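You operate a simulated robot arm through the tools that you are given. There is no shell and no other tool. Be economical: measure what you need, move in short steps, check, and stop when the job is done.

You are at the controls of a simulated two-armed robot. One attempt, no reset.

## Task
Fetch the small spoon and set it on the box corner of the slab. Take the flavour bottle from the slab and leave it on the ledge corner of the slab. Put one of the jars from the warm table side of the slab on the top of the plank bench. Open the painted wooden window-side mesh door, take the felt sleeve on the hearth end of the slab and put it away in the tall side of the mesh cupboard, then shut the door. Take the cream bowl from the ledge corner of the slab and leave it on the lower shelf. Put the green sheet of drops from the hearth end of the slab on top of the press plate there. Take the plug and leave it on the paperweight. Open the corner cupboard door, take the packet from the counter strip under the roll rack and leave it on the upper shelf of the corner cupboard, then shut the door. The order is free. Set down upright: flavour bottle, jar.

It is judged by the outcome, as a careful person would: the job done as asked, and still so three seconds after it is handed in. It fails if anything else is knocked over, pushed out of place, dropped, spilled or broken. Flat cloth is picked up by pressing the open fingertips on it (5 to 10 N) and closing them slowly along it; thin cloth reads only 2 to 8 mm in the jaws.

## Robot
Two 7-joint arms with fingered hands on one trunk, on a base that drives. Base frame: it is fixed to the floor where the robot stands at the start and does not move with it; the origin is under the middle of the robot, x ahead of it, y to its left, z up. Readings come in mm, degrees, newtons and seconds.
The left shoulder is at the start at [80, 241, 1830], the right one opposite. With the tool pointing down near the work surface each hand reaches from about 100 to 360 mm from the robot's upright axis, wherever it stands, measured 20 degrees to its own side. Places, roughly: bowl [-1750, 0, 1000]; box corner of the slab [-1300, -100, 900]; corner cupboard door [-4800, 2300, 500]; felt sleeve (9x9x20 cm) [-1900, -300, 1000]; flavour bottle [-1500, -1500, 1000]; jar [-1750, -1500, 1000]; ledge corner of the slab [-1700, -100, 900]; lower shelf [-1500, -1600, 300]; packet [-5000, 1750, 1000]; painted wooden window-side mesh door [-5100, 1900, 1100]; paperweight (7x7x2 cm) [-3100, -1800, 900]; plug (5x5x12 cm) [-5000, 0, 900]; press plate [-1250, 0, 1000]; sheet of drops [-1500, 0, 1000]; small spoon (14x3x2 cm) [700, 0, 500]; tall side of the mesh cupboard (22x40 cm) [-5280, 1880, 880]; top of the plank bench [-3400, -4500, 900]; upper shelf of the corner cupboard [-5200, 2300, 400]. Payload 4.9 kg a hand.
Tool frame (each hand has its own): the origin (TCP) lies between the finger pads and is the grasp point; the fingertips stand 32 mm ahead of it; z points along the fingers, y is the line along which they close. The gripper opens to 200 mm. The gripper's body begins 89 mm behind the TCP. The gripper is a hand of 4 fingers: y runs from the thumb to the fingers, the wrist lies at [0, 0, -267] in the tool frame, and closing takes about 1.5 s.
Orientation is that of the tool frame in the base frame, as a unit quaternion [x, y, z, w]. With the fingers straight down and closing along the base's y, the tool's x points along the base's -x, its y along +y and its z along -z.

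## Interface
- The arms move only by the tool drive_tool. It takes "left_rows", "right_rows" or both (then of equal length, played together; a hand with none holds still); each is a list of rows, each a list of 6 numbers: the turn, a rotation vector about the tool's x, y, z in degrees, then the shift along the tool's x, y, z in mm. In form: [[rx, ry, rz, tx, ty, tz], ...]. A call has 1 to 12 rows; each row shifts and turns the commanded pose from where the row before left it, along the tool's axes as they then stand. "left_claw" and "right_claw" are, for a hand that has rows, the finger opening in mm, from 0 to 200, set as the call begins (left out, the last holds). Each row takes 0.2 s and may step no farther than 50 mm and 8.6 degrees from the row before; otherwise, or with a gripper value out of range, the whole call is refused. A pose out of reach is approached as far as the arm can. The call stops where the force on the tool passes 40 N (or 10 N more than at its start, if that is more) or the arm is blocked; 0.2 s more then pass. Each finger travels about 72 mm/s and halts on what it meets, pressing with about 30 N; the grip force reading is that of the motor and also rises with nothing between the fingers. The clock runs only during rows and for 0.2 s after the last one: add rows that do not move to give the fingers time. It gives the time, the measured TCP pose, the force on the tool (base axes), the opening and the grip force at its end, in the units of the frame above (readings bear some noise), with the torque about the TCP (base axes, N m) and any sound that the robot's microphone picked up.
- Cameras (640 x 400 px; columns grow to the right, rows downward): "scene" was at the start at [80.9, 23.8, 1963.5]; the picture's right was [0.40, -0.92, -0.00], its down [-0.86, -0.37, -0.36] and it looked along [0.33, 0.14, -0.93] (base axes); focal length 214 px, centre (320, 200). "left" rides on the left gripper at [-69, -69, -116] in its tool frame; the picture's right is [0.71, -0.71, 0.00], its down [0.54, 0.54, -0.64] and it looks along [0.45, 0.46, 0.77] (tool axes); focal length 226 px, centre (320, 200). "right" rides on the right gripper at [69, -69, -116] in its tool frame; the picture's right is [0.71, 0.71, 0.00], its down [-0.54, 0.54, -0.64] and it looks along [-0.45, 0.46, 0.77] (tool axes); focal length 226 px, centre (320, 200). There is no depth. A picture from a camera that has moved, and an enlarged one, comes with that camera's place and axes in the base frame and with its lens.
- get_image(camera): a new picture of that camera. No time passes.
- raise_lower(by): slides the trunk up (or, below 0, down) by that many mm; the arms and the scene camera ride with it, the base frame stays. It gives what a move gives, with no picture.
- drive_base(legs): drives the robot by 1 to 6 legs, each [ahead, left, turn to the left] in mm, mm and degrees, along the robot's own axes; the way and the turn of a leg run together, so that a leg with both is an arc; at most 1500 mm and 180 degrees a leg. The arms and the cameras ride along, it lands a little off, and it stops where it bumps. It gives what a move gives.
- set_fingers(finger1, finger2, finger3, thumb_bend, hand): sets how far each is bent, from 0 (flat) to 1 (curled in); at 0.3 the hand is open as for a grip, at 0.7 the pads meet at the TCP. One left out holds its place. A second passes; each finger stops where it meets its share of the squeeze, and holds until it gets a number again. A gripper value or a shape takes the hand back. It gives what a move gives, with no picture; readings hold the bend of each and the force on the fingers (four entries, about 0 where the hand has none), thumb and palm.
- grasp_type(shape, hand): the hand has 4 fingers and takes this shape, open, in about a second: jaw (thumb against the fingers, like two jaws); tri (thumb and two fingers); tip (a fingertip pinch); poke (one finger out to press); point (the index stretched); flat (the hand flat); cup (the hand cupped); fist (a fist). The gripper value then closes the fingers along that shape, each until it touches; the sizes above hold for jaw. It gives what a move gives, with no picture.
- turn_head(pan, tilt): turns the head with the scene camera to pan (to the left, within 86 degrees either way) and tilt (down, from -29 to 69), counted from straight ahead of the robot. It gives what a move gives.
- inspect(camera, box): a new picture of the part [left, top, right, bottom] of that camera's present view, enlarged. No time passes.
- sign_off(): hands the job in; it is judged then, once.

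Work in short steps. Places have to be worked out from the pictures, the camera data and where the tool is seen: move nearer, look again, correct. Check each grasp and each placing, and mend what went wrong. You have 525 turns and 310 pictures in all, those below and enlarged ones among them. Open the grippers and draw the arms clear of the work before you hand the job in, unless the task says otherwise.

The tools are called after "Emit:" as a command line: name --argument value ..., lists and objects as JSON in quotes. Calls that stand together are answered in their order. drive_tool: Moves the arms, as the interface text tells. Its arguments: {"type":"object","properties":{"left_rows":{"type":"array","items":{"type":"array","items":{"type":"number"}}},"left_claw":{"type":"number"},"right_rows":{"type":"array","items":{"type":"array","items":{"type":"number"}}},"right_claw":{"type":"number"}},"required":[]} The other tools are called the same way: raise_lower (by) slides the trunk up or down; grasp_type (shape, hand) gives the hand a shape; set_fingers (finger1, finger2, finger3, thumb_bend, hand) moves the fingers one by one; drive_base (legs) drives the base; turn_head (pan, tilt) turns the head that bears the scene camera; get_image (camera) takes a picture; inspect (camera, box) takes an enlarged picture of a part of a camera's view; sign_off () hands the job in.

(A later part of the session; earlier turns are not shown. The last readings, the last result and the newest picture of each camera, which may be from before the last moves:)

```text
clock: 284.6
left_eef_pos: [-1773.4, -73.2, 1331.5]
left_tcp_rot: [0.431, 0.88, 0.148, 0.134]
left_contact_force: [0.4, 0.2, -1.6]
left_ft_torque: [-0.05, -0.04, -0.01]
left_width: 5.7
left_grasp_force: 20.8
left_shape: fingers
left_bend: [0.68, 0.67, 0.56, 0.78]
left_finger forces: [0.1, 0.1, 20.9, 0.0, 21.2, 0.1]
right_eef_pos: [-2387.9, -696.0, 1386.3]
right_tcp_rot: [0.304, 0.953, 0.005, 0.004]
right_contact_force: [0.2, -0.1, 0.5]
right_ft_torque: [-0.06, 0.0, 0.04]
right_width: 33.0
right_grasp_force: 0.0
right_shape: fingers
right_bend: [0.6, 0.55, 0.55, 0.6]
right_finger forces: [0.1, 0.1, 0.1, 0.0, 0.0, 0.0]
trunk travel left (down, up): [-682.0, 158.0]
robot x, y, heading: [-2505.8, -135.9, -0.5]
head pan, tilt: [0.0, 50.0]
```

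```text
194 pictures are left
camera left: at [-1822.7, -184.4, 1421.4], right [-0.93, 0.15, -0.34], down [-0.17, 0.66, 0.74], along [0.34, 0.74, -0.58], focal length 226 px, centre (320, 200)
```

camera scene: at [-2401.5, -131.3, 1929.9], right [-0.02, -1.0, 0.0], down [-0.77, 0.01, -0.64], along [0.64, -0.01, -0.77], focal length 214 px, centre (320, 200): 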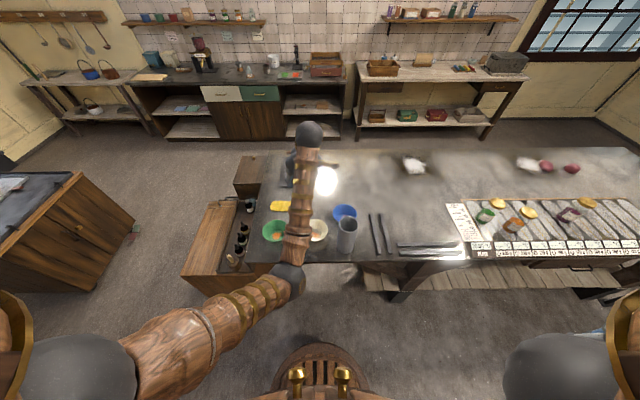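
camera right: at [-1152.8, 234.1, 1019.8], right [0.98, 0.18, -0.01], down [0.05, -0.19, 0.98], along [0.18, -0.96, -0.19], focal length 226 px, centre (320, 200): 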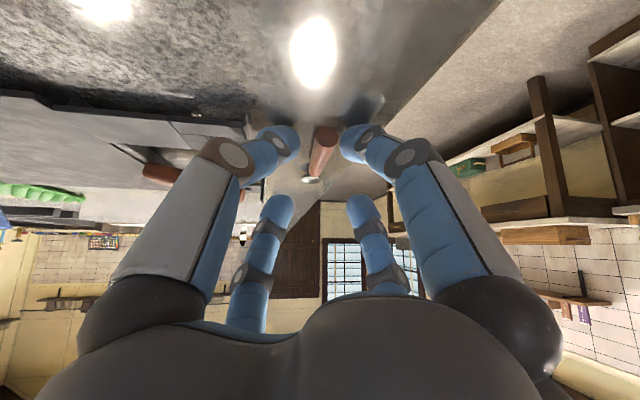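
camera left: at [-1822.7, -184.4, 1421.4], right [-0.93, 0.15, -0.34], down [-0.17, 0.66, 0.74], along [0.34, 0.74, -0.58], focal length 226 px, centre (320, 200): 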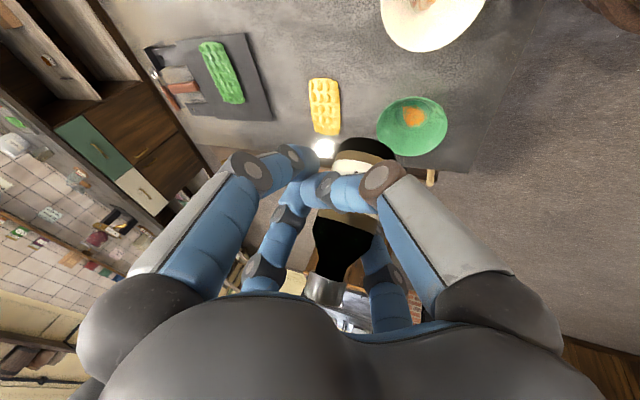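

Recomputed: slab far edge x≈-1965; cream bowl ≈(-1818,-95), green ≈(-1817,87), yellow sheet ≈(-1615,63), blue ≈(-1690,-270). I'll set the bottle at ≈(-1700,-70): drive forward 94, then lower the trunk.

Emit:
drive_base --legs '[[94, 0, 0.8]]'

Emit:
raise_lower --by -280

Emit:
get_image --camera "left"

Emit:
get_image --camera "scene"

```text
clock: 285.8
left_eef_pos: [-1692.0, -68.0, 1338.2]
left_tcp_rot: [0.426, 0.881, 0.152, 0.137]
left_contact_force: [-1.7, 0.1, -0.8]
left_ft_torque: [-0.04, -0.13, -0.01]
left_width: 5.8
left_grasp_force: 21.6
left_shape: fingers
left_bend: [0.68, 0.67, 0.56, 0.78]
left_finger forces: [0.1, 0.0, 20.9, 0.1, 21.0, 0.0]
right_eef_pos: [-2300.5, -698.0, 1386.4]
right_tcp_rot: [0.299, 0.954, 0.007, 0.007]
right_contact_force: [-1.8, -0.2, 0.6]
right_ft_torque: [0.02, -0.1, 0.0]
right_width: 32.8
right_grasp_force: 0.2
right_shape: fingers
right_bend: [0.6, 0.55, 0.55, 0.6]
right_finger forces: [0.0, 0.0, 0.0, 0.0, 0.1, 0.0]
trunk travel left (down, up): [-682.0, 158.0]
robot x, y, heading: [-2417.1, -138.5, -0.2]
head pan, tilt: [0.0, 50.0]
```

```text
clock: 288.6
left_eef_pos: [-1682.4, -68.5, 1051.5]
left_tcp_rot: [0.427, 0.882, 0.15, 0.133]
left_contact_force: [0.6, 0.3, -1.5]
left_ft_torque: [-0.03, -0.02, 0.02]
left_width: 5.8
left_grasp_force: 20.9
left_shape: fingers
left_bend: [0.68, 0.67, 0.56, 0.78]
left_finger forces: [0.0, 0.0, 20.9, 0.0, 20.9, 0.1]
right_eef_pos: [-2290.5, -697.1, 1105.9]
right_tcp_rot: [0.298, 0.954, 0.006, 0.003]
right_contact_force: [-0.4, -1.4, -0.2]
right_ft_torque: [0.0, 0.02, -0.01]
right_width: 33.1
right_grasp_force: 0.1
right_shape: fingers
right_bend: [0.6, 0.55, 0.55, 0.6]
right_finger forces: [0.1, 0.0, 0.0, 0.1, 0.0, 0.1]
trunk travel left (down, up): [-402.0, 438.0]
robot x, y, heading: [-2421.0, -132.4, -0.3]
head pan, tilt: [0.0, 50.0]
```

```text
193 pictures are left
camera left: at [-1731.5, -180.1, 1141.4], right [-0.93, 0.14, -0.34], down [-0.17, 0.65, 0.74], along [0.33, 0.74, -0.58], focal length 226 px, centre (320, 200)
```

left: 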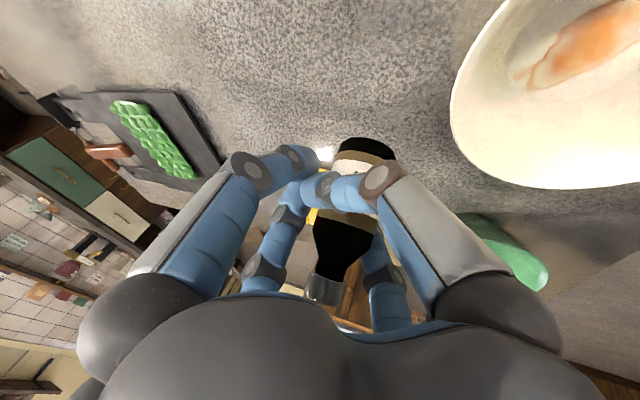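

```text
192 pictures are left
camera scene: at [-2310.3, -132.6, 1649.9], right [-0.01, -1.0, 0.0], down [-0.77, 0.0, -0.64], along [0.64, 0.0, -0.77], focal length 214 px, centre (320, 200)
```

scene: 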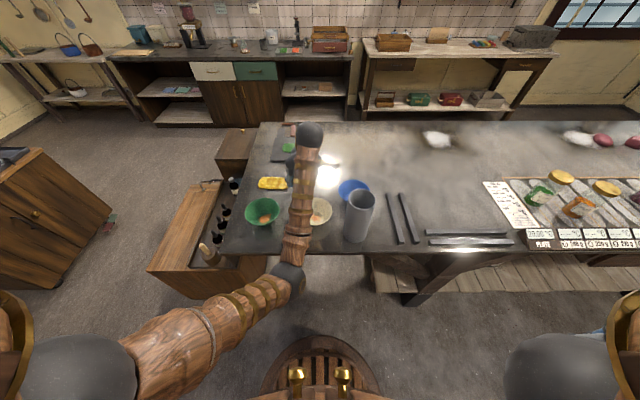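

Clear of bowl and yellow sheet. Lower 38 mm, then finish in small steps.

Emit:
raise_lower --by -38

Emit:
drive_tool --left_rows '[[0, 0, 0, 0.3, -1.2, 2.8], [0, 0, 0, 0.3, -1.2, 2.8], [0, 0, 0, 0, 0, 0]]'

```text
clock: 289.4
left_eef_pos: [-1683.6, -68.1, 1013.5]
left_tcp_rot: [0.427, 0.881, 0.15, 0.134]
left_contact_force: [-0.3, 0.5, -1.0]
left_ft_torque: [-0.05, -0.04, 0.02]
left_width: 5.4
left_grasp_force: 20.9
left_shape: fingers
left_bend: [0.68, 0.67, 0.56, 0.78]
left_finger forces: [0.0, 0.0, 20.9, 0.0, 21.0, 0.0]
right_eef_pos: [-2292.1, -697.8, 1067.8]
right_tcp_rot: [0.299, 0.954, 0.006, 0.004]
right_contact_force: [-0.4, 0.5, 0.4]
right_ft_torque: [-0.04, 0.01, -0.03]
right_width: 33.0
right_grasp_force: 0.1
right_shape: fingers
right_bend: [0.6, 0.55, 0.55, 0.6]
right_finger forces: [0.0, 0.1, 0.0, 0.0, 0.0, 0.0]
trunk travel left (down, up): [-364.0, 476.0]
robot x, y, heading: [-2412.8, -133.5, -0.2]
head pan, tilt: [0.0, 50.0]
```

```text
clock: 290.2
left_eef_pos: [-1681.8, -66.4, 1008.1]
left_tcp_rot: [0.427, 0.882, 0.15, 0.133]
left_contact_force: [-0.2, -0.3, -1.2]
left_ft_torque: [-0.04, -0.02, -0.01]
left_width: 5.6
left_grasp_force: 21.2
left_shape: fingers
left_bend: [0.68, 0.67, 0.56, 0.78]
left_finger forces: [0.0, 0.0, 20.8, 0.0, 21.0, 0.0]
right_eef_pos: [-2290.8, -697.5, 1066.2]
right_tcp_rot: [0.299, 0.954, 0.005, 0.003]
right_contact_force: [-0.4, 0.2, -0.5]
right_ft_torque: [-0.01, -0.02, 0.0]
right_width: 33.1
right_grasp_force: 0.0
right_shape: fingers
right_bend: [0.6, 0.55, 0.55, 0.6]
right_finger forces: [0.0, 0.0, 0.0, 0.0, 0.0, 0.0]
trunk travel left (down, up): [-364.0, 476.0]
robot x, y, heading: [-2417.2, -133.8, -0.2]
head pan, tilt: [0.0, 50.0]
```

Continue to contact.

Emit:
drive_tool --left_rows '[[0, 0, 0, 0.3, -1.1, 2.6], [0, 0, 0, 0.3, -1.1, 2.6], [0, 0, 0, 0, 0, 0]]'

Emit:
get_image --camera "left"

```text
clock: 291.0
left_eef_pos: [-1683.5, -65.9, 1002.3]
left_tcp_rot: [0.427, 0.882, 0.15, 0.134]
left_contact_force: [0.2, 1.7, 9.4]
left_ft_torque: [0.22, 0.2, 0.01]
left_width: 6.9
left_grasp_force: 22.1
left_shape: fingers
left_bend: [0.68, 0.67, 0.56, 0.79]
left_finger forces: [0.0, 0.0, 20.0, 0.0, 23.4, 0.1]
right_eef_pos: [-2291.4, -697.9, 1067.7]
right_tcp_rot: [0.3, 0.954, 0.005, 0.003]
right_contact_force: [0.7, 0.3, 0.6]
right_ft_torque: [0.04, -0.04, -0.01]
right_width: 33.0
right_grasp_force: 0.1
right_shape: fingers
right_bend: [0.6, 0.55, 0.55, 0.6]
right_finger forces: [0.0, 0.0, 0.0, 0.0, 0.0, 0.1]
trunk travel left (down, up): [-364.0, 476.0]
robot x, y, heading: [-2416.3, -136.1, -0.4]
head pan, tilt: [0.0, 50.0]
```

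```text
191 pictures are left
camera left: at [-1731.5, -178.5, 1092.6], right [-0.93, 0.14, -0.35], down [-0.17, 0.65, 0.74], along [0.33, 0.74, -0.58], focal length 226 px, centre (320, 200)
```

left: 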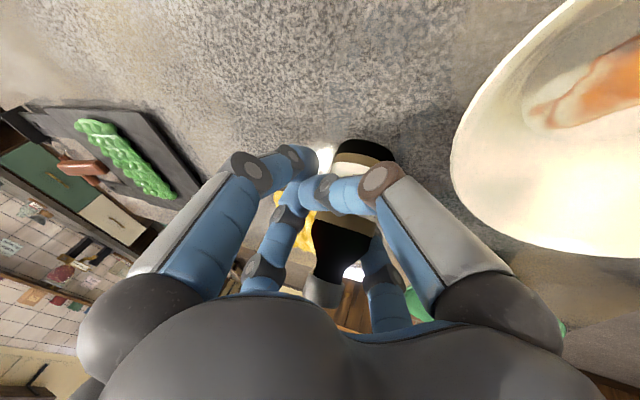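

Seated (11 N), tilt only a few degrees. Release gently.

Emit:
set_fingers --hand "left" --finger1 0.6 --finger2 0.6 --finger3 0.52 --thumb_bend 0.7

Emit:
get_image --camera "left"

```text
clock: 292.0
left_eef_pos: [-1681.6, -65.9, 1002.5]
left_tcp_rot: [0.427, 0.882, 0.15, 0.133]
left_contact_force: [0.5, -0.6, 0.5]
left_ft_torque: [0.01, -0.01, 0.0]
left_width: 20.9
left_grasp_force: 0.4
left_shape: fingers
left_bend: [0.6, 0.6, 0.52, 0.7]
left_finger forces: [0.1, 0.0, 0.2, 0.0, 0.8, 0.0]
right_eef_pos: [-2292.0, -697.8, 1068.5]
right_tcp_rot: [0.3, 0.954, 0.005, 0.003]
right_contact_force: [-0.7, -0.6, 0.7]
right_ft_torque: [0.0, 0.01, 0.01]
right_width: 33.0
right_grasp_force: 0.0
right_shape: fingers
right_bend: [0.6, 0.55, 0.55, 0.6]
right_finger forces: [0.0, 0.0, 0.0, 0.0, 0.0, 0.0]
trunk travel left (down, up): [-364.0, 476.0]
robot x, y, heading: [-2421.5, -134.7, -0.4]
head pan, tilt: [0.0, 50.0]
```

```text
190 pictures are left
camera left: at [-1731.1, -178.6, 1091.2], right [-0.93, 0.14, -0.34], down [-0.17, 0.65, 0.74], along [0.33, 0.74, -0.58], focal length 226 px, centre (320, 200)
```

left: 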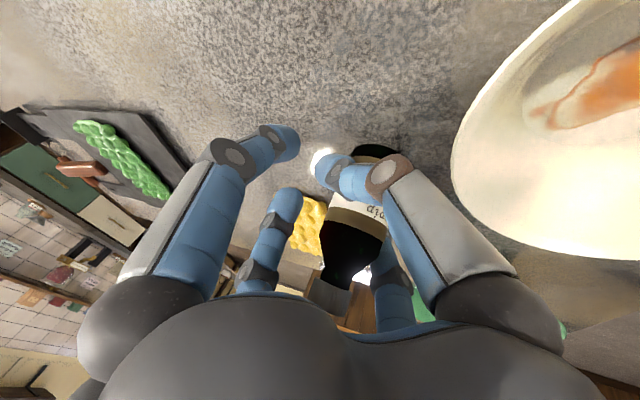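

Bottle free-standing. Open a little more and raise straight up.

Emit:
set_fingers --hand "left" --finger1 0.5 --finger2 0.5 --finger3 0.4 --thumb_bend 0.52

Emit:
raise_lower --by 60

Emit:
get_image --camera "left"

```text
clock: 293.0
left_eef_pos: [-1682.7, -64.9, 1001.6]
left_tcp_rot: [0.427, 0.882, 0.149, 0.133]
left_contact_force: [-0.2, 0.9, 1.1]
left_ft_torque: [0.01, 0.02, -0.01]
left_width: 64.4
left_grasp_force: 0.7
left_shape: fingers
left_bend: [0.5, 0.5, 0.4, 0.52]
left_finger forces: [0.1, 0.0, 0.0, 0.0, 1.5, 0.1]
right_eef_pos: [-2290.9, -697.9, 1068.0]
right_tcp_rot: [0.299, 0.954, 0.005, 0.004]
right_contact_force: [0.3, 0.2, 0.6]
right_ft_torque: [-0.01, -0.02, 0.05]
right_width: 32.9
right_grasp_force: 0.1
right_shape: fingers
right_bend: [0.6, 0.55, 0.55, 0.6]
right_finger forces: [0.0, 0.0, 0.0, 0.0, 0.0, 0.0]
trunk travel left (down, up): [-364.0, 476.0]
robot x, y, heading: [-2415.5, -134.4, -0.4]
head pan, tilt: [0.0, 50.0]
```

```text
clock: 294.0
left_eef_pos: [-1682.2, -66.5, 1062.2]
left_tcp_rot: [0.427, 0.882, 0.149, 0.133]
left_contact_force: [0.8, -0.3, -0.2]
left_ft_torque: [-0.02, 0.02, 0.0]
left_width: 65.0
left_grasp_force: 0.0
left_shape: fingers
left_bend: [0.5, 0.5, 0.4, 0.52]
left_finger forces: [0.0, 0.1, 0.0, 0.0, 0.0, 0.1]
right_eef_pos: [-2290.9, -697.5, 1126.2]
right_tcp_rot: [0.299, 0.954, 0.006, 0.003]
right_contact_force: [0.3, 0.0, -0.7]
right_ft_torque: [-0.02, 0.0, -0.02]
right_width: 33.0
right_grasp_force: 0.0
right_shape: fingers
right_bend: [0.6, 0.55, 0.55, 0.6]
right_finger forces: [0.1, 0.1, 0.0, 0.1, 0.0, 0.0]
trunk travel left (down, up): [-424.0, 416.0]
robot x, y, heading: [-2419.7, -127.6, -0.3]
head pan, tilt: [0.0, 50.0]
```

```text
189 pictures are left
camera left: at [-1731.0, -178.8, 1151.2], right [-0.93, 0.14, -0.34], down [-0.17, 0.65, 0.74], along [0.33, 0.74, -0.58], focal length 226 px, centre (320, 200)
```

left: 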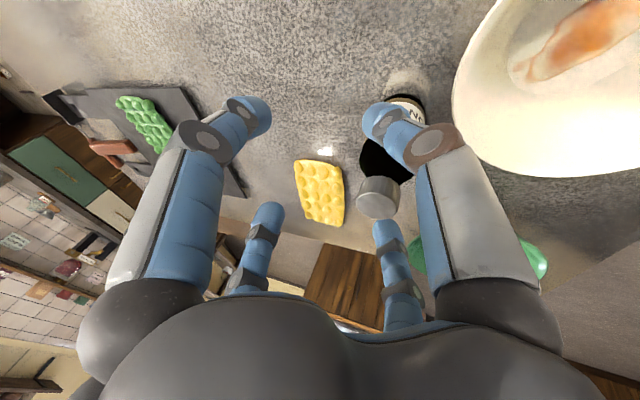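

Standing. Raise 160 more and look.

Emit:
raise_lower --by 160

Emit:
get_image --camera "left"

```text
clock: 295.8
left_eef_pos: [-1682.6, -65.4, 1221.5]
left_tcp_rot: [0.428, 0.882, 0.149, 0.133]
left_contact_force: [-0.3, -0.4, -0.6]
left_ft_torque: [0.01, -0.01, -0.01]
left_width: 65.2
left_grasp_force: 0.0
left_shape: fingers
left_bend: [0.5, 0.5, 0.4, 0.52]
left_finger forces: [0.0, 0.0, 0.0, 0.0, 0.0, 0.0]
right_eef_pos: [-2291.7, -697.5, 1287.1]
right_tcp_rot: [0.3, 0.954, 0.006, 0.003]
right_contact_force: [0.4, -0.6, 0.2]
right_ft_torque: [0.02, 0.02, -0.01]
right_width: 33.0
right_grasp_force: 0.0
right_shape: fingers
right_bend: [0.6, 0.55, 0.55, 0.6]
right_finger forces: [0.0, 0.0, 0.1, 0.0, 0.0, 0.0]
trunk travel left (down, up): [-584.0, 256.0]
robot x, y, heading: [-2419.6, -131.5, -0.1]
head pan, tilt: [0.0, 50.0]
```

```text
188 pictures are left
camera left: at [-1731.0, -178.7, 1311.2], right [-0.93, 0.14, -0.34], down [-0.17, 0.65, 0.74], along [0.33, 0.74, -0.58], focal length 226 px, centre (320, 200)
```

left: 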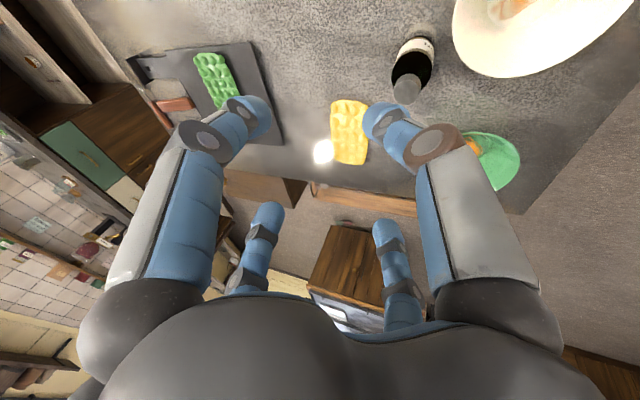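

Bottle placed well. Next the cream bowl (≈(-1808,-120)) with the left hand, tool vertical, digits oriented between neighbours. Straighten and yaw.

Emit:
drive_tool --left_rows '[[7.4, 2.1, 0, 0, 0, 0], [7.4, 2.1, 0, 0, 0, 0], [7.4, 2.1, 0, 0, 0, 0], [0, 0, -7.5, 0, 0, 0], [0, 0, -7.5, 0, 0, 0], [0, 0, -7.5, 0, 0, 0], [0, 0, -7.5, 0, 0, 0], [0, 0, 0, 0, 0, 0]]'

Emit:
set_fingers --hand "left" --finger1 0.38 --finger2 0.38 --finger3 0.38 --thumb_bend 0.38

```text
clock: 297.6
left_eef_pos: [-1683.5, -66.3, 1221.2]
left_tcp_rot: [0.188, 0.982, 0.0, 0.0]
left_contact_force: [0.2, 0.1, 0.6]
left_ft_torque: [0.02, 0.03, 0.01]
left_width: 65.3
left_grasp_force: 0.0
left_shape: fingers
left_bend: [0.5, 0.5, 0.4, 0.52]
left_finger forces: [0.0, 0.0, 0.0, 0.1, 0.0, 0.0]
right_eef_pos: [-2291.7, -697.5, 1286.4]
right_tcp_rot: [0.299, 0.954, 0.005, 0.003]
right_contact_force: [0.1, -0.1, -0.2]
right_ft_torque: [-0.01, 0.0, 0.02]
right_width: 32.9
right_grasp_force: 0.0
right_shape: fingers
right_bend: [0.6, 0.55, 0.55, 0.6]
right_finger forces: [0.1, 0.0, 0.0, 0.0, 0.0, 0.1]
trunk travel left (down, up): [-584.0, 256.0]
robot x, y, heading: [-2415.8, -134.8, 0.2]
head pan, tilt: [0.0, 50.0]
```

```text
clock: 298.6
left_eef_pos: [-1681.4, -66.9, 1222.1]
left_tcp_rot: [0.188, 0.982, 0.0, 0.001]
left_contact_force: [-0.6, -0.3, -0.3]
left_ft_torque: [-0.01, 0.0, 0.01]
left_width: 112.3
left_grasp_force: 0.0
left_shape: fingers
left_bend: [0.38, 0.38, 0.38, 0.38]
left_finger forces: [0.0, 0.0, 0.0, 0.0, 0.0, 0.1]
right_eef_pos: [-2290.4, -698.1, 1288.3]
right_tcp_rot: [0.299, 0.954, 0.005, 0.003]
right_contact_force: [-0.5, -0.3, -0.1]
right_ft_torque: [-0.02, -0.03, -0.04]
right_width: 33.2
right_grasp_force: 0.1
right_shape: fingers
right_bend: [0.6, 0.55, 0.55, 0.6]
right_finger forces: [0.1, 0.1, 0.0, 0.0, 0.0, 0.0]
trunk travel left (down, up): [-584.0, 256.0]
robot x, y, heading: [-2417.2, -133.7, -0.6]
head pan, tilt: [0.0, 50.0]
```

Vertical hand works here. Drive back 127 and right 53 to be over the bowl; then look.

Emit:
drive_base --legs '[[-127, -53, 0]]'

Emit:
get_image --camera "left"

```text
clock: 299.9
left_eef_pos: [-1806.8, -119.0, 1221.2]
left_tcp_rot: [0.188, 0.982, -0.001, 0.0]
left_contact_force: [0.1, 0.7, -0.6]
left_ft_torque: [-0.02, 0.07, 0.01]
left_width: 112.1
left_grasp_force: 0.2
left_shape: fingers
left_bend: [0.38, 0.38, 0.38, 0.38]
left_finger forces: [0.0, 0.0, 0.1, 0.1, 0.0, 0.0]
right_eef_pos: [-2414.0, -749.6, 1288.1]
right_tcp_rot: [0.299, 0.954, 0.005, 0.003]
right_contact_force: [0.0, 1.4, 0.0]
right_ft_torque: [-0.03, 0.06, -0.01]
right_width: 33.0
right_grasp_force: 0.1
right_shape: fingers
right_bend: [0.6, 0.55, 0.55, 0.6]
right_finger forces: [0.0, 0.0, 0.1, 0.1, 0.1, 0.0]
trunk travel left (down, up): [-584.0, 256.0]
robot x, y, heading: [-2540.6, -185.4, -0.3]
head pan, tilt: [0.0, 50.0]
```

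```text
187 pictures are left
camera left: at [-1766.0, -207.8, 1337.5], right [-0.92, -0.4, 0.0], down [-0.3, 0.7, 0.64], along [-0.26, 0.59, -0.77], focal length 226 px, centre (320, 200)
```

left: 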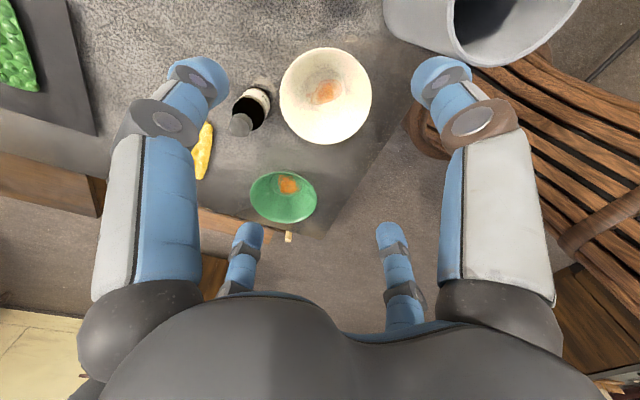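

Bowl rim centre ≈(-1811,-127), Ø≈129. The thumb would hit the sleeve at this yaw; rotate 22° so digits align with the axes, and correct position.

Emit:
drive_tool --left_rows '[[0, 0, -7.3, 0, 0, 0], [0, 0, -7.3, 0, 0, 0], [0, 0, -7.3, 0, 0, 0], [0, 0, 0, 5, -8, 0], [0, 0, 0, 0, 0, 0]]'

Emit:
get_image --camera "left"

```text
clock: 301.1
left_eef_pos: [-1813.1, -128.6, 1221.4]
left_tcp_rot: [-0.003, 1.0, 0.0, 0.0]
left_contact_force: [0.9, -0.6, 0.1]
left_ft_torque: [-0.01, 0.01, -0.01]
left_width: 112.5
left_grasp_force: 0.0
left_shape: fingers
left_bend: [0.38, 0.38, 0.38, 0.38]
left_finger forces: [0.0, 0.0, 0.1, 0.0, 0.0, 0.0]
right_eef_pos: [-2415.0, -751.0, 1288.1]
right_tcp_rot: [0.299, 0.954, 0.006, 0.002]
right_contact_force: [0.3, 0.4, -0.1]
right_ft_torque: [-0.01, 0.0, -0.04]
right_width: 32.9
right_grasp_force: 0.0
right_shape: fingers
right_bend: [0.6, 0.55, 0.55, 0.6]
right_finger forces: [0.1, 0.0, 0.0, 0.0, 0.0, 0.0]
trunk travel left (down, up): [-584.0, 256.0]
robot x, y, heading: [-2541.9, -186.8, -0.2]
head pan, tilt: [0.0, 50.0]
```

```text
186 pictures are left
camera left: at [-1742.1, -196.6, 1338.3], right [-0.7, -0.71, 0.0], down [-0.54, 0.54, 0.64], along [-0.46, 0.45, -0.77], focal length 226 px, centre (320, 200)
```

left: 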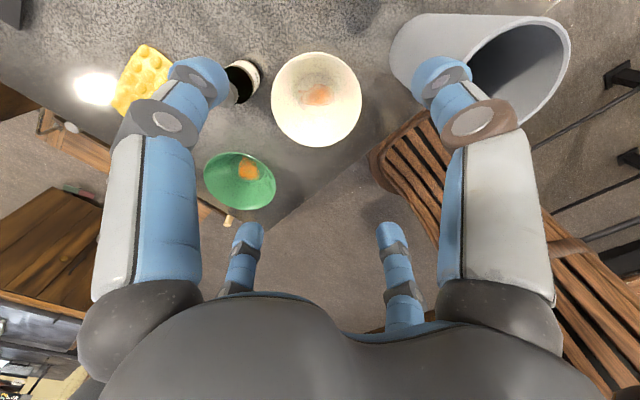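

Aligned. Lower the trunk 200 and check.

Emit:
raise_lower --by -200

Emit:
get_image --camera "left"

```text
clock: 303.3
left_eef_pos: [-1813.6, -129.1, 1021.7]
left_tcp_rot: [-0.002, 1.0, 0.0, 0.001]
left_contact_force: [0.2, 0.6, 0.7]
left_ft_torque: [0.02, -0.02, 0.02]
left_width: 112.3
left_grasp_force: 0.0
left_shape: fingers
left_bend: [0.38, 0.38, 0.38, 0.38]
left_finger forces: [0.1, 0.0, 0.0, 0.0, 0.0, 0.0]
right_eef_pos: [-2417.5, -750.6, 1087.2]
right_tcp_rot: [0.299, 0.954, 0.005, 0.003]
right_contact_force: [0.7, 0.8, -0.1]
right_ft_torque: [0.0, -0.03, -0.02]
right_width: 32.9
right_grasp_force: 0.1
right_shape: fingers
right_bend: [0.6, 0.55, 0.55, 0.6]
right_finger forces: [0.0, 0.0, 0.1, 0.1, 0.0, 0.0]
trunk travel left (down, up): [-384.0, 456.0]
robot x, y, heading: [-2543.3, -186.1, -0.4]
head pan, tilt: [0.0, 50.0]
```

```text
185 pictures are left
camera left: at [-1743.1, -197.2, 1139.0], right [-0.7, -0.71, 0.0], down [-0.54, 0.54, 0.64], along [-0.46, 0.45, -0.77], focal length 226 px, centre (320, 200)
```

left: 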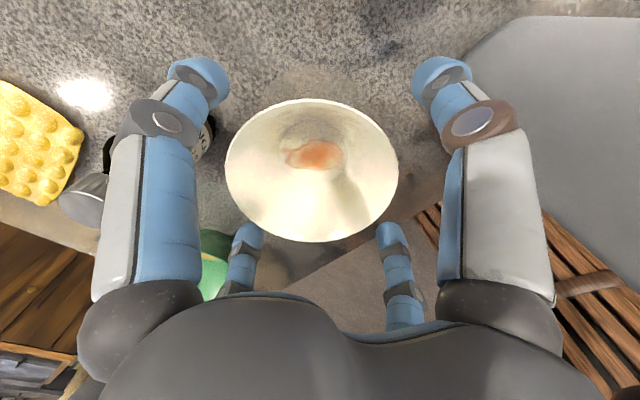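

Bowl is centred. Lower 38 more and close gently.

Emit:
raise_lower --by -38

Emit:
set_fingers --hand "left" --finger1 0.5 --finger2 0.5 --finger3 0.5 --thumb_bend 0.5

Emit:
get_image --camera "left"

```text
clock: 304.1
left_eef_pos: [-1813.5, -128.2, 983.8]
left_tcp_rot: [-0.001, 1.0, 0.0, 0.0]
left_contact_force: [-0.6, 0.6, -0.1]
left_ft_torque: [-0.01, -0.01, 0.01]
left_width: 112.2
left_grasp_force: 0.0
left_shape: fingers
left_bend: [0.38, 0.38, 0.38, 0.38]
left_finger forces: [0.0, 0.1, 0.0, 0.0, 0.0, 0.0]
right_eef_pos: [-2415.5, -749.8, 1048.7]
right_tcp_rot: [0.299, 0.954, 0.005, 0.003]
right_contact_force: [-0.4, 0.4, 0.2]
right_ft_torque: [-0.01, -0.06, 0.01]
right_width: 33.0
right_grasp_force: 0.2
right_shape: fingers
right_bend: [0.6, 0.55, 0.55, 0.6]
right_finger forces: [0.0, 0.0, 0.0, 0.0, 0.1, 0.1]
trunk travel left (down, up): [-346.0, 494.0]
robot x, y, heading: [-2539.8, -187.4, -0.3]
head pan, tilt: [0.0, 50.0]
```

```text
clock: 305.1
left_eef_pos: [-1813.6, -127.8, 983.3]
left_tcp_rot: [-0.002, 1.0, 0.0, 0.001]
left_contact_force: [-0.5, 0.4, 3.3]
left_ft_torque: [0.16, 0.02, -0.01]
left_width: 76.9
left_grasp_force: 12.5
left_shape: fingers
left_bend: [0.48, 0.47, 0.47, 0.48]
left_finger forces: [4.4, 7.7, 6.2, 0.0, 6.3, 0.0]
right_eef_pos: [-2416.5, -750.3, 1049.5]
right_tcp_rot: [0.299, 0.954, 0.005, 0.004]
right_contact_force: [-0.1, -0.9, -0.5]
right_ft_torque: [-0.04, -0.02, 0.01]
right_width: 32.9
right_grasp_force: 0.0
right_shape: fingers
right_bend: [0.6, 0.55, 0.55, 0.6]
right_finger forces: [0.1, 0.0, 0.0, 0.0, 0.0, 0.0]
trunk travel left (down, up): [-346.0, 494.0]
robot x, y, heading: [-2542.0, -187.6, -0.4]
head pan, tilt: [0.0, 50.0]
```

```text
184 pictures are left
camera left: at [-1743.2, -197.2, 1101.2], right [-0.7, -0.71, 0.0], down [-0.54, 0.54, 0.64], along [-0.46, 0.45, -0.77], focal length 226 px, centre (320, 200)
```

left: 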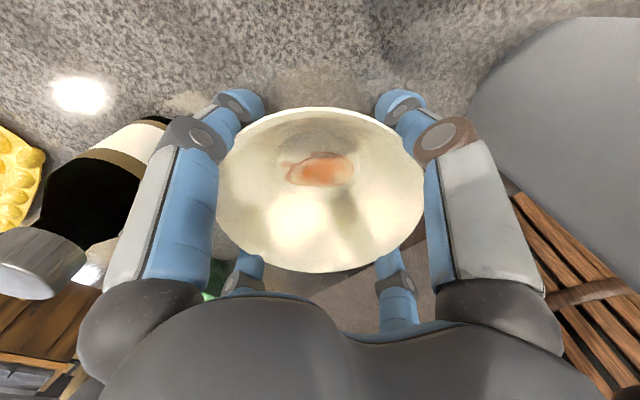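

Evenly held. Tighten slightly and lift 40 by trunk.

Emit:
set_fingers --hand "left" --finger1 0.53 --finger2 0.53 --finger3 0.53 --thumb_bend 0.53

Emit:
raise_lower --by 40

Emit:
get_image --camera "left"

```text
clock: 306.1
left_eef_pos: [-1812.8, -127.6, 982.5]
left_tcp_rot: [-0.002, 1.0, 0.001, 0.0]
left_contact_force: [0.5, -1.6, 4.4]
left_ft_torque: [0.1, 0.01, -0.03]
left_width: 75.8
left_grasp_force: 23.6
left_shape: fingers
left_bend: [0.48, 0.47, 0.48, 0.49]
left_finger forces: [9.1, 12.4, 11.7, 0.0, 13.7, 0.1]
right_eef_pos: [-2417.0, -750.2, 1048.9]
right_tcp_rot: [0.299, 0.954, 0.005, 0.004]
right_contact_force: [0.0, 0.6, 0.4]
right_ft_torque: [0.01, -0.01, 0.0]
right_width: 33.0
right_grasp_force: 0.1
right_shape: fingers
right_bend: [0.6, 0.55, 0.55, 0.6]
right_finger forces: [0.1, 0.1, 0.1, 0.0, 0.0, 0.0]
trunk travel left (down, up): [-346.0, 494.0]
robot x, y, heading: [-2545.7, -188.3, -0.4]
head pan, tilt: [0.0, 50.0]
```

```text
clock: 307.0
left_eef_pos: [-1812.5, -129.6, 1023.1]
left_tcp_rot: [-0.002, 1.0, 0.0, 0.0]
left_contact_force: [0.5, 0.1, -2.4]
left_ft_torque: [0.0, 0.01, 0.02]
left_width: 75.6
left_grasp_force: 23.6
left_shape: fingers
left_bend: [0.49, 0.47, 0.48, 0.49]
left_finger forces: [9.1, 12.9, 11.9, 0.1, 13.4, 0.0]
right_eef_pos: [-2416.2, -749.9, 1089.2]
right_tcp_rot: [0.299, 0.954, 0.006, 0.002]
right_contact_force: [0.3, 0.8, -0.5]
right_ft_torque: [0.0, 0.01, -0.02]
right_width: 32.6
right_grasp_force: 0.0
right_shape: fingers
right_bend: [0.6, 0.55, 0.55, 0.6]
right_finger forces: [0.0, 0.1, 0.0, 0.0, 0.0, 0.0]
trunk travel left (down, up): [-386.0, 454.0]
robot x, y, heading: [-2541.7, -185.2, -0.2]
head pan, tilt: [0.0, 50.0]
```

```text
183 pictures are left
camera left: at [-1742.5, -197.3, 1140.2], right [-0.7, -0.71, 0.0], down [-0.54, 0.54, 0.64], along [-0.46, 0.45, -0.77], focal length 226 px, centre (320, 200)
```

left: 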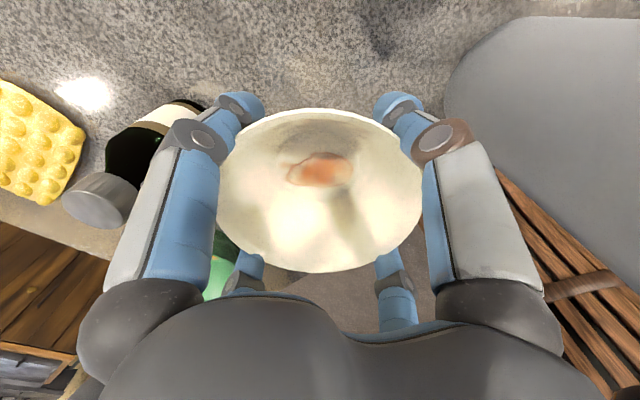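

Bowl held level. Raise above the sleeve, then back out.

Emit:
raise_lower --by 220

Emit:
drive_base --legs '[[-150, 0, 0]]'

Emit:
turn_head --pan -25 --tilt 50

Emit:
get_image --camera "scene"

```text
clock: 309.3
left_eef_pos: [-1812.5, -128.9, 1244.1]
left_tcp_rot: [-0.002, 1.0, 0.0, 0.0]
left_contact_force: [-0.2, -0.5, -1.3]
left_ft_torque: [0.02, -0.01, -0.03]
left_width: 75.6
left_grasp_force: 23.4
left_shape: fingers
left_bend: [0.49, 0.47, 0.48, 0.49]
left_finger forces: [9.0, 13.0, 11.8, 0.1, 13.4, 0.0]
right_eef_pos: [-2415.5, -750.4, 1308.1]
right_tcp_rot: [0.299, 0.954, 0.005, 0.003]
right_contact_force: [-0.4, -0.7, -1.2]
right_ft_torque: [0.02, -0.02, -0.03]
right_width: 33.1
right_grasp_force: 0.0
right_shape: fingers
right_bend: [0.6, 0.55, 0.55, 0.6]
right_finger forces: [0.0, 0.0, 0.1, 0.0, 0.0, 0.1]
trunk travel left (down, up): [-606.0, 234.0]
robot x, y, heading: [-2541.3, -184.0, -0.3]
head pan, tilt: [0.0, 50.0]
```

```text
clock: 310.7
left_eef_pos: [-1963.3, -127.5, 1241.5]
left_tcp_rot: [-0.002, 1.0, 0.0, -0.001]
left_contact_force: [0.9, 1.3, -1.8]
left_ft_torque: [-0.04, 0.0, 0.01]
left_width: 75.4
left_grasp_force: 23.8
left_shape: fingers
left_bend: [0.49, 0.47, 0.48, 0.49]
left_finger forces: [9.0, 12.9, 11.9, 0.2, 13.4, 0.0]
right_eef_pos: [-2566.5, -749.1, 1308.8]
right_tcp_rot: [0.298, 0.955, 0.005, 0.003]
right_contact_force: [-0.3, 0.3, -0.8]
right_ft_torque: [0.0, 0.06, 0.01]
right_width: 32.8
right_grasp_force: 0.0
right_shape: fingers
right_bend: [0.6, 0.55, 0.55, 0.6]
right_finger forces: [0.1, 0.0, 0.1, 0.0, 0.0, 0.0]
trunk travel left (down, up): [-606.0, 234.0]
robot x, y, heading: [-2693.9, -184.4, -0.5]
head pan, tilt: [0.0, 50.0]
```

```text
clock: 311.6
left_eef_pos: [-1967.5, -126.6, 1244.5]
left_tcp_rot: [-0.002, 1.0, 0.0, 0.002]
left_contact_force: [-0.2, 1.1, -1.8]
left_ft_torque: [0.0, 0.0, 0.03]
left_width: 75.7
left_grasp_force: 23.2
left_shape: fingers
left_bend: [0.49, 0.47, 0.48, 0.49]
left_finger forces: [9.0, 12.9, 11.9, 0.0, 13.4, 0.0]
right_eef_pos: [-2571.1, -749.5, 1309.1]
right_tcp_rot: [0.299, 0.954, 0.006, 0.004]
right_contact_force: [-1.0, -0.2, -0.6]
right_ft_torque: [0.03, -0.01, 0.02]
right_width: 33.1
right_grasp_force: 0.0
right_shape: fingers
right_bend: [0.6, 0.55, 0.55, 0.6]
right_finger forces: [0.0, 0.1, 0.0, 0.0, 0.0, 0.0]
trunk travel left (down, up): [-606.0, 234.0]
robot x, y, heading: [-2695.9, -184.2, 0.1]
head pan, tilt: [-25.0, 50.0]
```

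```text
182 pictures are left
camera scene: at [-2597.9, -217.2, 1853.9], right [-0.43, -0.9, 0.0], down [-0.69, 0.33, -0.64], along [0.58, -0.27, -0.77], focal length 214 px, centre (320, 200)
```

scene: 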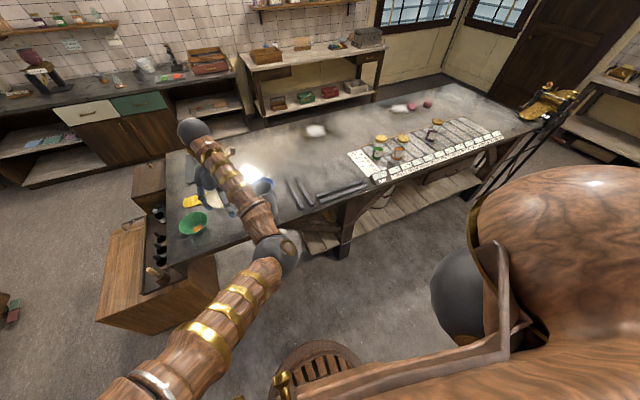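

The lower shelf is open from this side. Slide right to y≈-1000 and lower to inspect it.

Emit:
drive_base --legs '[[60, 0, 0], [0, -830, 0]]'

Emit:
turn_head --pan -10 --tilt 50

Emit:
get_image --camera "scene"

```text
clock: 316.5
left_eef_pos: [-1906.6, -942.0, 1243.8]
left_tcp_rot: [-0.007, 1.0, -0.001, 0.0]
left_contact_force: [-0.1, 0.2, -1.5]
left_ft_torque: [0.0, -0.01, -0.03]
left_width: 75.8
left_grasp_force: 23.8
left_shape: fingers
left_bend: [0.49, 0.47, 0.48, 0.49]
left_finger forces: [9.1, 12.9, 12.0, 0.0, 13.5, 0.1]
right_eef_pos: [-2503.8, -1568.7, 1309.6]
right_tcp_rot: [0.294, 0.956, 0.006, 0.003]
right_contact_force: [0.5, -0.1, 0.2]
right_ft_torque: [-0.01, 0.0, 0.03]
right_width: 32.9
right_grasp_force: 0.1
right_shape: fingers
right_bend: [0.6, 0.55, 0.55, 0.6]
right_finger forces: [0.1, 0.0, 0.1, 0.1, 0.0, 0.1]
trunk travel left (down, up): [-606.0, 234.0]
robot x, y, heading: [-2637.4, -1006.9, 0.6]
head pan, tilt: [-25.0, 50.0]
```

```text
clock: 317.3
left_eef_pos: [-1905.9, -940.3, 1243.0]
left_tcp_rot: [-0.007, 1.0, 0.0, 0.0]
left_contact_force: [0.3, 0.2, -2.4]
left_ft_torque: [0.01, -0.03, -0.01]
left_width: 75.5
left_grasp_force: 23.9
left_shape: fingers
left_bend: [0.49, 0.47, 0.48, 0.49]
left_finger forces: [9.0, 13.0, 12.0, 0.0, 13.5, 0.0]
right_eef_pos: [-2503.2, -1571.3, 1310.3]
right_tcp_rot: [0.294, 0.956, 0.005, 0.003]
right_contact_force: [0.1, 0.2, 0.3]
right_ft_torque: [0.02, 0.0, -0.02]
right_width: 33.0
right_grasp_force: 0.0
right_shape: fingers
right_bend: [0.6, 0.55, 0.55, 0.6]
right_finger forces: [0.0, 0.0, 0.0, 0.0, 0.0, 0.1]
trunk travel left (down, up): [-606.0, 234.0]
robot x, y, heading: [-2635.3, -1007.5, 0.5]
head pan, tilt: [-10.0, 50.0]
```

```text
181 pictures are left
camera scene: at [-2529.3, -1019.2, 1853.8], right [-0.17, -0.99, 0.0], down [-0.76, 0.13, -0.64], along [0.63, -0.11, -0.77], focal length 214 px, centre (320, 200)
```

scene: 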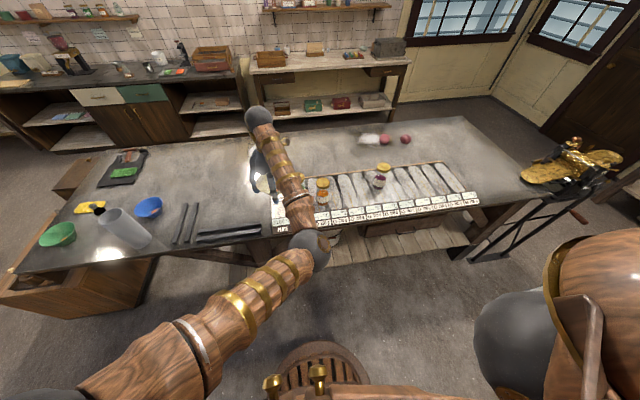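

Pull the left hand (with bowl) back 220 mm off the slab before lowering.

Emit:
drive_tool --left_rows '[[0, 0, 0, 32, 10, 0], [0, 0, 0, 32, 10, 0], [0, 0, 0, 32, 10, 0], [0, 0, 0, 32, 10, 0], [0, 0, 0, 32, 10, 0], [0, 0, 0, 32, 10, 0], [0, 0, 0, 32, 10, 0], [0, 0, 0, 32, 10, 0]]'

```text
clock: 319.1
left_eef_pos: [-2163.3, -864.8, 1243.1]
left_tcp_rot: [-0.007, 1.0, 0.0, 0.0]
left_contact_force: [-0.2, -0.4, -2.0]
left_ft_torque: [0.01, -0.03, 0.0]
left_width: 75.3
left_grasp_force: 23.4
left_shape: fingers
left_bend: [0.49, 0.47, 0.48, 0.49]
left_finger forces: [9.0, 13.0, 11.7, 0.0, 13.2, 0.0]
right_eef_pos: [-2505.8, -1568.4, 1309.8]
right_tcp_rot: [0.294, 0.956, 0.006, 0.004]
right_contact_force: [-0.6, 0.6, 0.4]
right_ft_torque: [-0.01, -0.03, 0.05]
right_width: 32.7
right_grasp_force: 0.0
right_shape: fingers
right_bend: [0.6, 0.55, 0.55, 0.6]
right_finger forces: [0.0, 0.1, 0.0, 0.1, 0.1, 0.0]
trunk travel left (down, up): [-606.0, 234.0]
robot x, y, heading: [-2635.6, -1008.2, 0.5]
head pan, tilt: [-10.0, 50.0]
```

Now lower the trunk fully in two steps and look under the slab.

Emit:
raise_lower --by -400

Emit:
raise_lower --by -200

Emit:
turn_head --pan 0 --tilt 42

Emit:
get_image --camera "scene"

Emit:
get_image --camera "left"

```text
clock: 322.9
left_eef_pos: [-2161.1, -865.2, 841.7]
left_tcp_rot: [-0.007, 1.0, 0.0, 0.0]
left_contact_force: [0.4, 0.0, -1.1]
left_ft_torque: [0.0, 0.0, 0.01]
left_width: 75.5
left_grasp_force: 23.6
left_shape: fingers
left_bend: [0.49, 0.47, 0.48, 0.49]
left_finger forces: [9.1, 13.0, 11.7, 0.0, 13.3, 0.0]
right_eef_pos: [-2503.1, -1571.0, 909.1]
right_tcp_rot: [0.294, 0.956, 0.006, 0.004]
right_contact_force: [-0.1, -1.0, 0.0]
right_ft_torque: [0.03, 0.01, 0.01]
right_width: 33.0
right_grasp_force: 0.0
right_shape: fingers
right_bend: [0.6, 0.55, 0.55, 0.6]
right_finger forces: [0.0, 0.0, 0.0, 0.0, 0.1, 0.1]
trunk travel left (down, up): [-206.0, 634.0]
robot x, y, heading: [-2634.4, -1009.9, 0.6]
head pan, tilt: [-10.0, 50.0]
```

```text
clock: 325.1
left_eef_pos: [-2161.0, -864.7, 641.6]
left_tcp_rot: [-0.007, 1.0, 0.001, 0.0]
left_contact_force: [0.3, 0.6, -1.0]
left_ft_torque: [0.0, 0.01, 0.01]
left_width: 75.4
left_grasp_force: 23.2
left_shape: fingers
left_bend: [0.49, 0.47, 0.48, 0.49]
left_finger forces: [9.1, 13.0, 11.8, 0.1, 13.3, 0.0]
right_eef_pos: [-2502.5, -1569.0, 709.6]
right_tcp_rot: [0.294, 0.956, 0.005, 0.004]
right_contact_force: [0.1, -0.1, -0.3]
right_ft_torque: [-0.01, -0.05, 0.0]
right_width: 33.1
right_grasp_force: 0.1
right_shape: fingers
right_bend: [0.6, 0.55, 0.55, 0.6]
right_finger forces: [0.1, 0.1, 0.0, 0.0, 0.0, 0.0]
trunk travel left (down, up): [-6.0, 834.0]
robot x, y, heading: [-2635.0, -1005.6, 0.3]
head pan, tilt: [-10.0, 50.0]
```

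```text
clock: 325.8
left_eef_pos: [-2161.9, -865.1, 642.5]
left_tcp_rot: [-0.007, 1.0, 0.0, -0.001]
left_contact_force: [0.2, -0.4, -2.6]
left_ft_torque: [0.01, -0.01, 0.02]
left_width: 75.3
left_grasp_force: 23.6
left_shape: fingers
left_bend: [0.49, 0.47, 0.48, 0.49]
left_finger forces: [9.1, 13.1, 11.7, 0.0, 13.3, 0.1]
right_eef_pos: [-2503.1, -1569.2, 709.1]
right_tcp_rot: [0.294, 0.956, 0.005, 0.003]
right_contact_force: [-0.5, 0.5, -0.3]
right_ft_torque: [0.01, 0.0, 0.02]
right_width: 33.1
right_grasp_force: 0.0
right_shape: fingers
right_bend: [0.6, 0.55, 0.55, 0.6]
right_finger forces: [0.0, 0.1, 0.0, 0.1, 0.1, 0.0]
trunk travel left (down, up): [-6.0, 834.0]
robot x, y, heading: [-2636.0, -1006.6, 0.5]
head pan, tilt: [0.0, 42.0]
```

```text
180 pictures are left
camera scene: at [-2521.9, -1005.4, 1265.0], right [0.0, -1.0, 0.0], down [-0.67, 0.0, -0.74], along [0.74, 0.0, -0.67], focal length 214 px, centre (320, 200)
```

scene: 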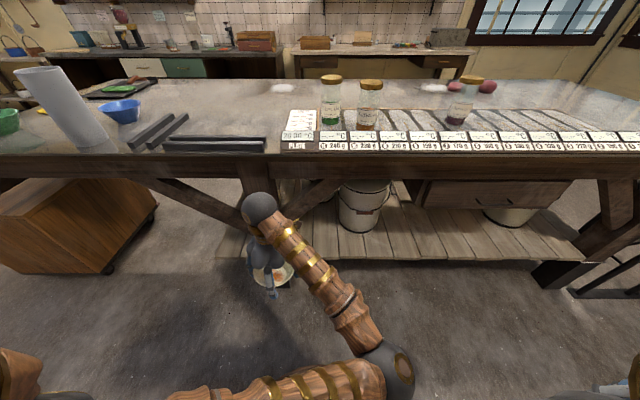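

```text
179 pictures are left
camera left: at [-2090.7, -932.6, 759.2], right [-0.7, -0.72, 0.0], down [-0.55, 0.53, 0.64], along [-0.46, 0.45, -0.77], focal length 226 px, centre (320, 200)
```

left: 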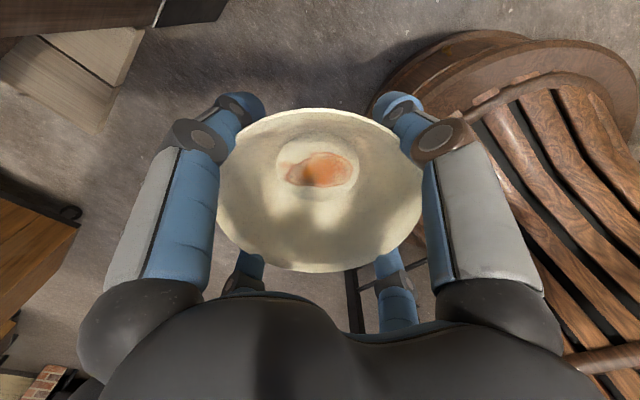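

Good view: shelf has a bucket near y≈-1060 and drawers hanging further right; open shelf between. To get heights, take a zoom here and another after raising 150.

Emit:
inspect --camera "scene" --box '[230, 140, 430, 280]'

Emit:
raise_lower --by 200

Emit:
inspect --camera "scene" --box '[230, 160, 430, 300]'

```text
2.86 times, centred on (330, 210) of scene
camera zoom: at [-2521.9, -1005.4, 1265.0], right [0.0, -1.0, 0.0], down [-0.67, 0.0, -0.74], along [0.74, 0.0, -0.67], focal length 613 px, centre (291, 171)
```

zoom: 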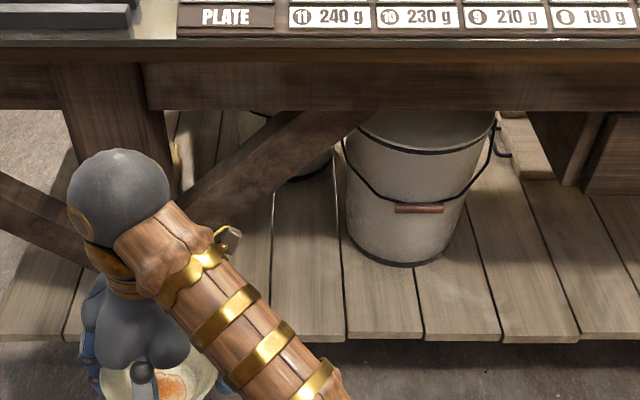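

```text
clock: 328.0
left_eef_pos: [-2161.0, -864.7, 841.2]
left_tcp_rot: [-0.006, 1.0, 0.001, 0.0]
left_contact_force: [0.2, 0.6, -2.3]
left_ft_torque: [-0.01, 0.0, -0.01]
left_width: 75.3
left_grasp_force: 23.5
left_shape: fingers
left_bend: [0.49, 0.47, 0.48, 0.49]
left_finger forces: [9.1, 13.0, 11.8, 0.1, 13.2, 0.0]
right_eef_pos: [-2504.1, -1568.9, 908.8]
right_tcp_rot: [0.294, 0.956, 0.006, 0.004]
right_contact_force: [-0.7, 0.3, -0.8]
right_ft_torque: [0.01, 0.03, -0.01]
right_width: 32.9
right_grasp_force: 0.0
right_shape: fingers
right_bend: [0.6, 0.55, 0.55, 0.6]
right_finger forces: [0.0, 0.0, 0.0, 0.0, 0.1, 0.0]
trunk travel left (down, up): [-206.0, 634.0]
robot x, y, heading: [-2636.0, -1007.3, 0.2]
head pan, tilt: [0.0, 42.0]
```

```text
2.86 times, centred on (330, 230) of scene
camera zoom: at [-2521.7, -1005.5, 1465.0], right [0.0, -1.0, 0.0], down [-0.67, 0.0, -0.74], along [0.74, 0.0, -0.67], focal length 613 px, centre (291, 114)
```

zoom: 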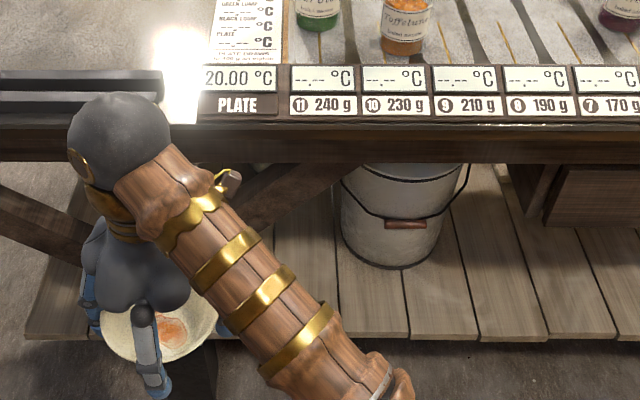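

Triangulated: shelf top z≈311, front edge x≈-1904; bucket centre ≈(-1662,-1245); brace clear for y≲-1050. Target bowl ≈(-1835,-1080). Lower trunk, then lower the hand to TCP≈385 while still outside.

Emit:
raise_lower --by -204

Emit:
drive_tool --left_rows '[[0, 0, 0, 7, 0, 42], [0, 0, 0, 7, 0, 42], [0, 0, 0, 7, 0, 42], [0, 0, 0, 7, 0, 42], [0, 0, 0, 7, 0, 42], [0, 0, 0, 7, 0, 42], [0, 0, 0, 0, 0, 0]]'

Emit:
get_image --camera "scene"

```text
clock: 330.2
left_eef_pos: [-2161.6, -864.2, 637.0]
left_tcp_rot: [-0.007, 1.0, 0.0, 0.0]
left_contact_force: [-0.1, 0.2, -2.6]
left_ft_torque: [-0.05, 0.02, 0.02]
left_width: 75.3
left_grasp_force: 23.5
left_shape: fingers
left_bend: [0.49, 0.47, 0.48, 0.49]
left_finger forces: [9.1, 13.0, 11.7, 0.0, 13.2, 0.0]
right_eef_pos: [-2503.6, -1569.3, 705.3]
right_tcp_rot: [0.294, 0.956, 0.005, 0.003]
right_contact_force: [0.0, 0.6, 0.2]
right_ft_torque: [-0.05, 0.01, -0.01]
right_width: 33.0
right_grasp_force: 0.1
right_shape: fingers
right_bend: [0.6, 0.55, 0.55, 0.6]
right_finger forces: [0.0, 0.1, 0.1, 0.0, 0.1, 0.0]
trunk travel left (down, up): [-2.0, 838.0]
robot x, y, heading: [-2633.9, -1004.6, 0.5]
head pan, tilt: [0.0, 42.0]
```

```text
clock: 331.8
left_eef_pos: [-2203.9, -863.4, 385.5]
left_tcp_rot: [-0.007, 1.0, 0.0, 0.0]
left_contact_force: [0.8, -0.1, -2.2]
left_ft_torque: [0.04, 0.0, -0.03]
left_width: 75.4
left_grasp_force: 23.3
left_shape: fingers
left_bend: [0.49, 0.47, 0.48, 0.49]
left_finger forces: [9.1, 12.7, 11.5, 0.0, 13.0, 0.0]
right_eef_pos: [-2504.3, -1570.6, 705.3]
right_tcp_rot: [0.295, 0.956, 0.005, 0.003]
right_contact_force: [-0.1, 0.1, 0.4]
right_ft_torque: [0.0, -0.01, -0.02]
right_width: 32.7
right_grasp_force: 0.1
right_shape: fingers
right_bend: [0.6, 0.55, 0.55, 0.6]
right_finger forces: [0.1, 0.0, 0.0, 0.1, 0.1, 0.0]
trunk travel left (down, up): [-2.0, 838.0]
robot x, y, heading: [-2634.3, -1009.1, 0.3]
head pan, tilt: [0.0, 42.0]
```

```text
176 pictures are left
camera scene: at [-2522.0, -1005.3, 1261.1], right [0.0, -1.0, 0.0], down [-0.67, 0.0, -0.74], along [0.74, 0.0, -0.67], focal length 214 px, centre (320, 200)
```

scene: 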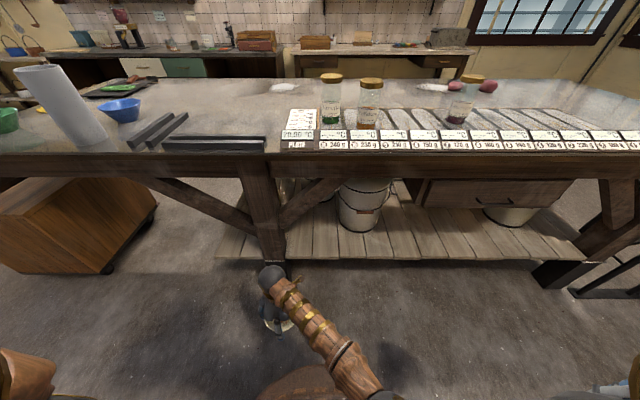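

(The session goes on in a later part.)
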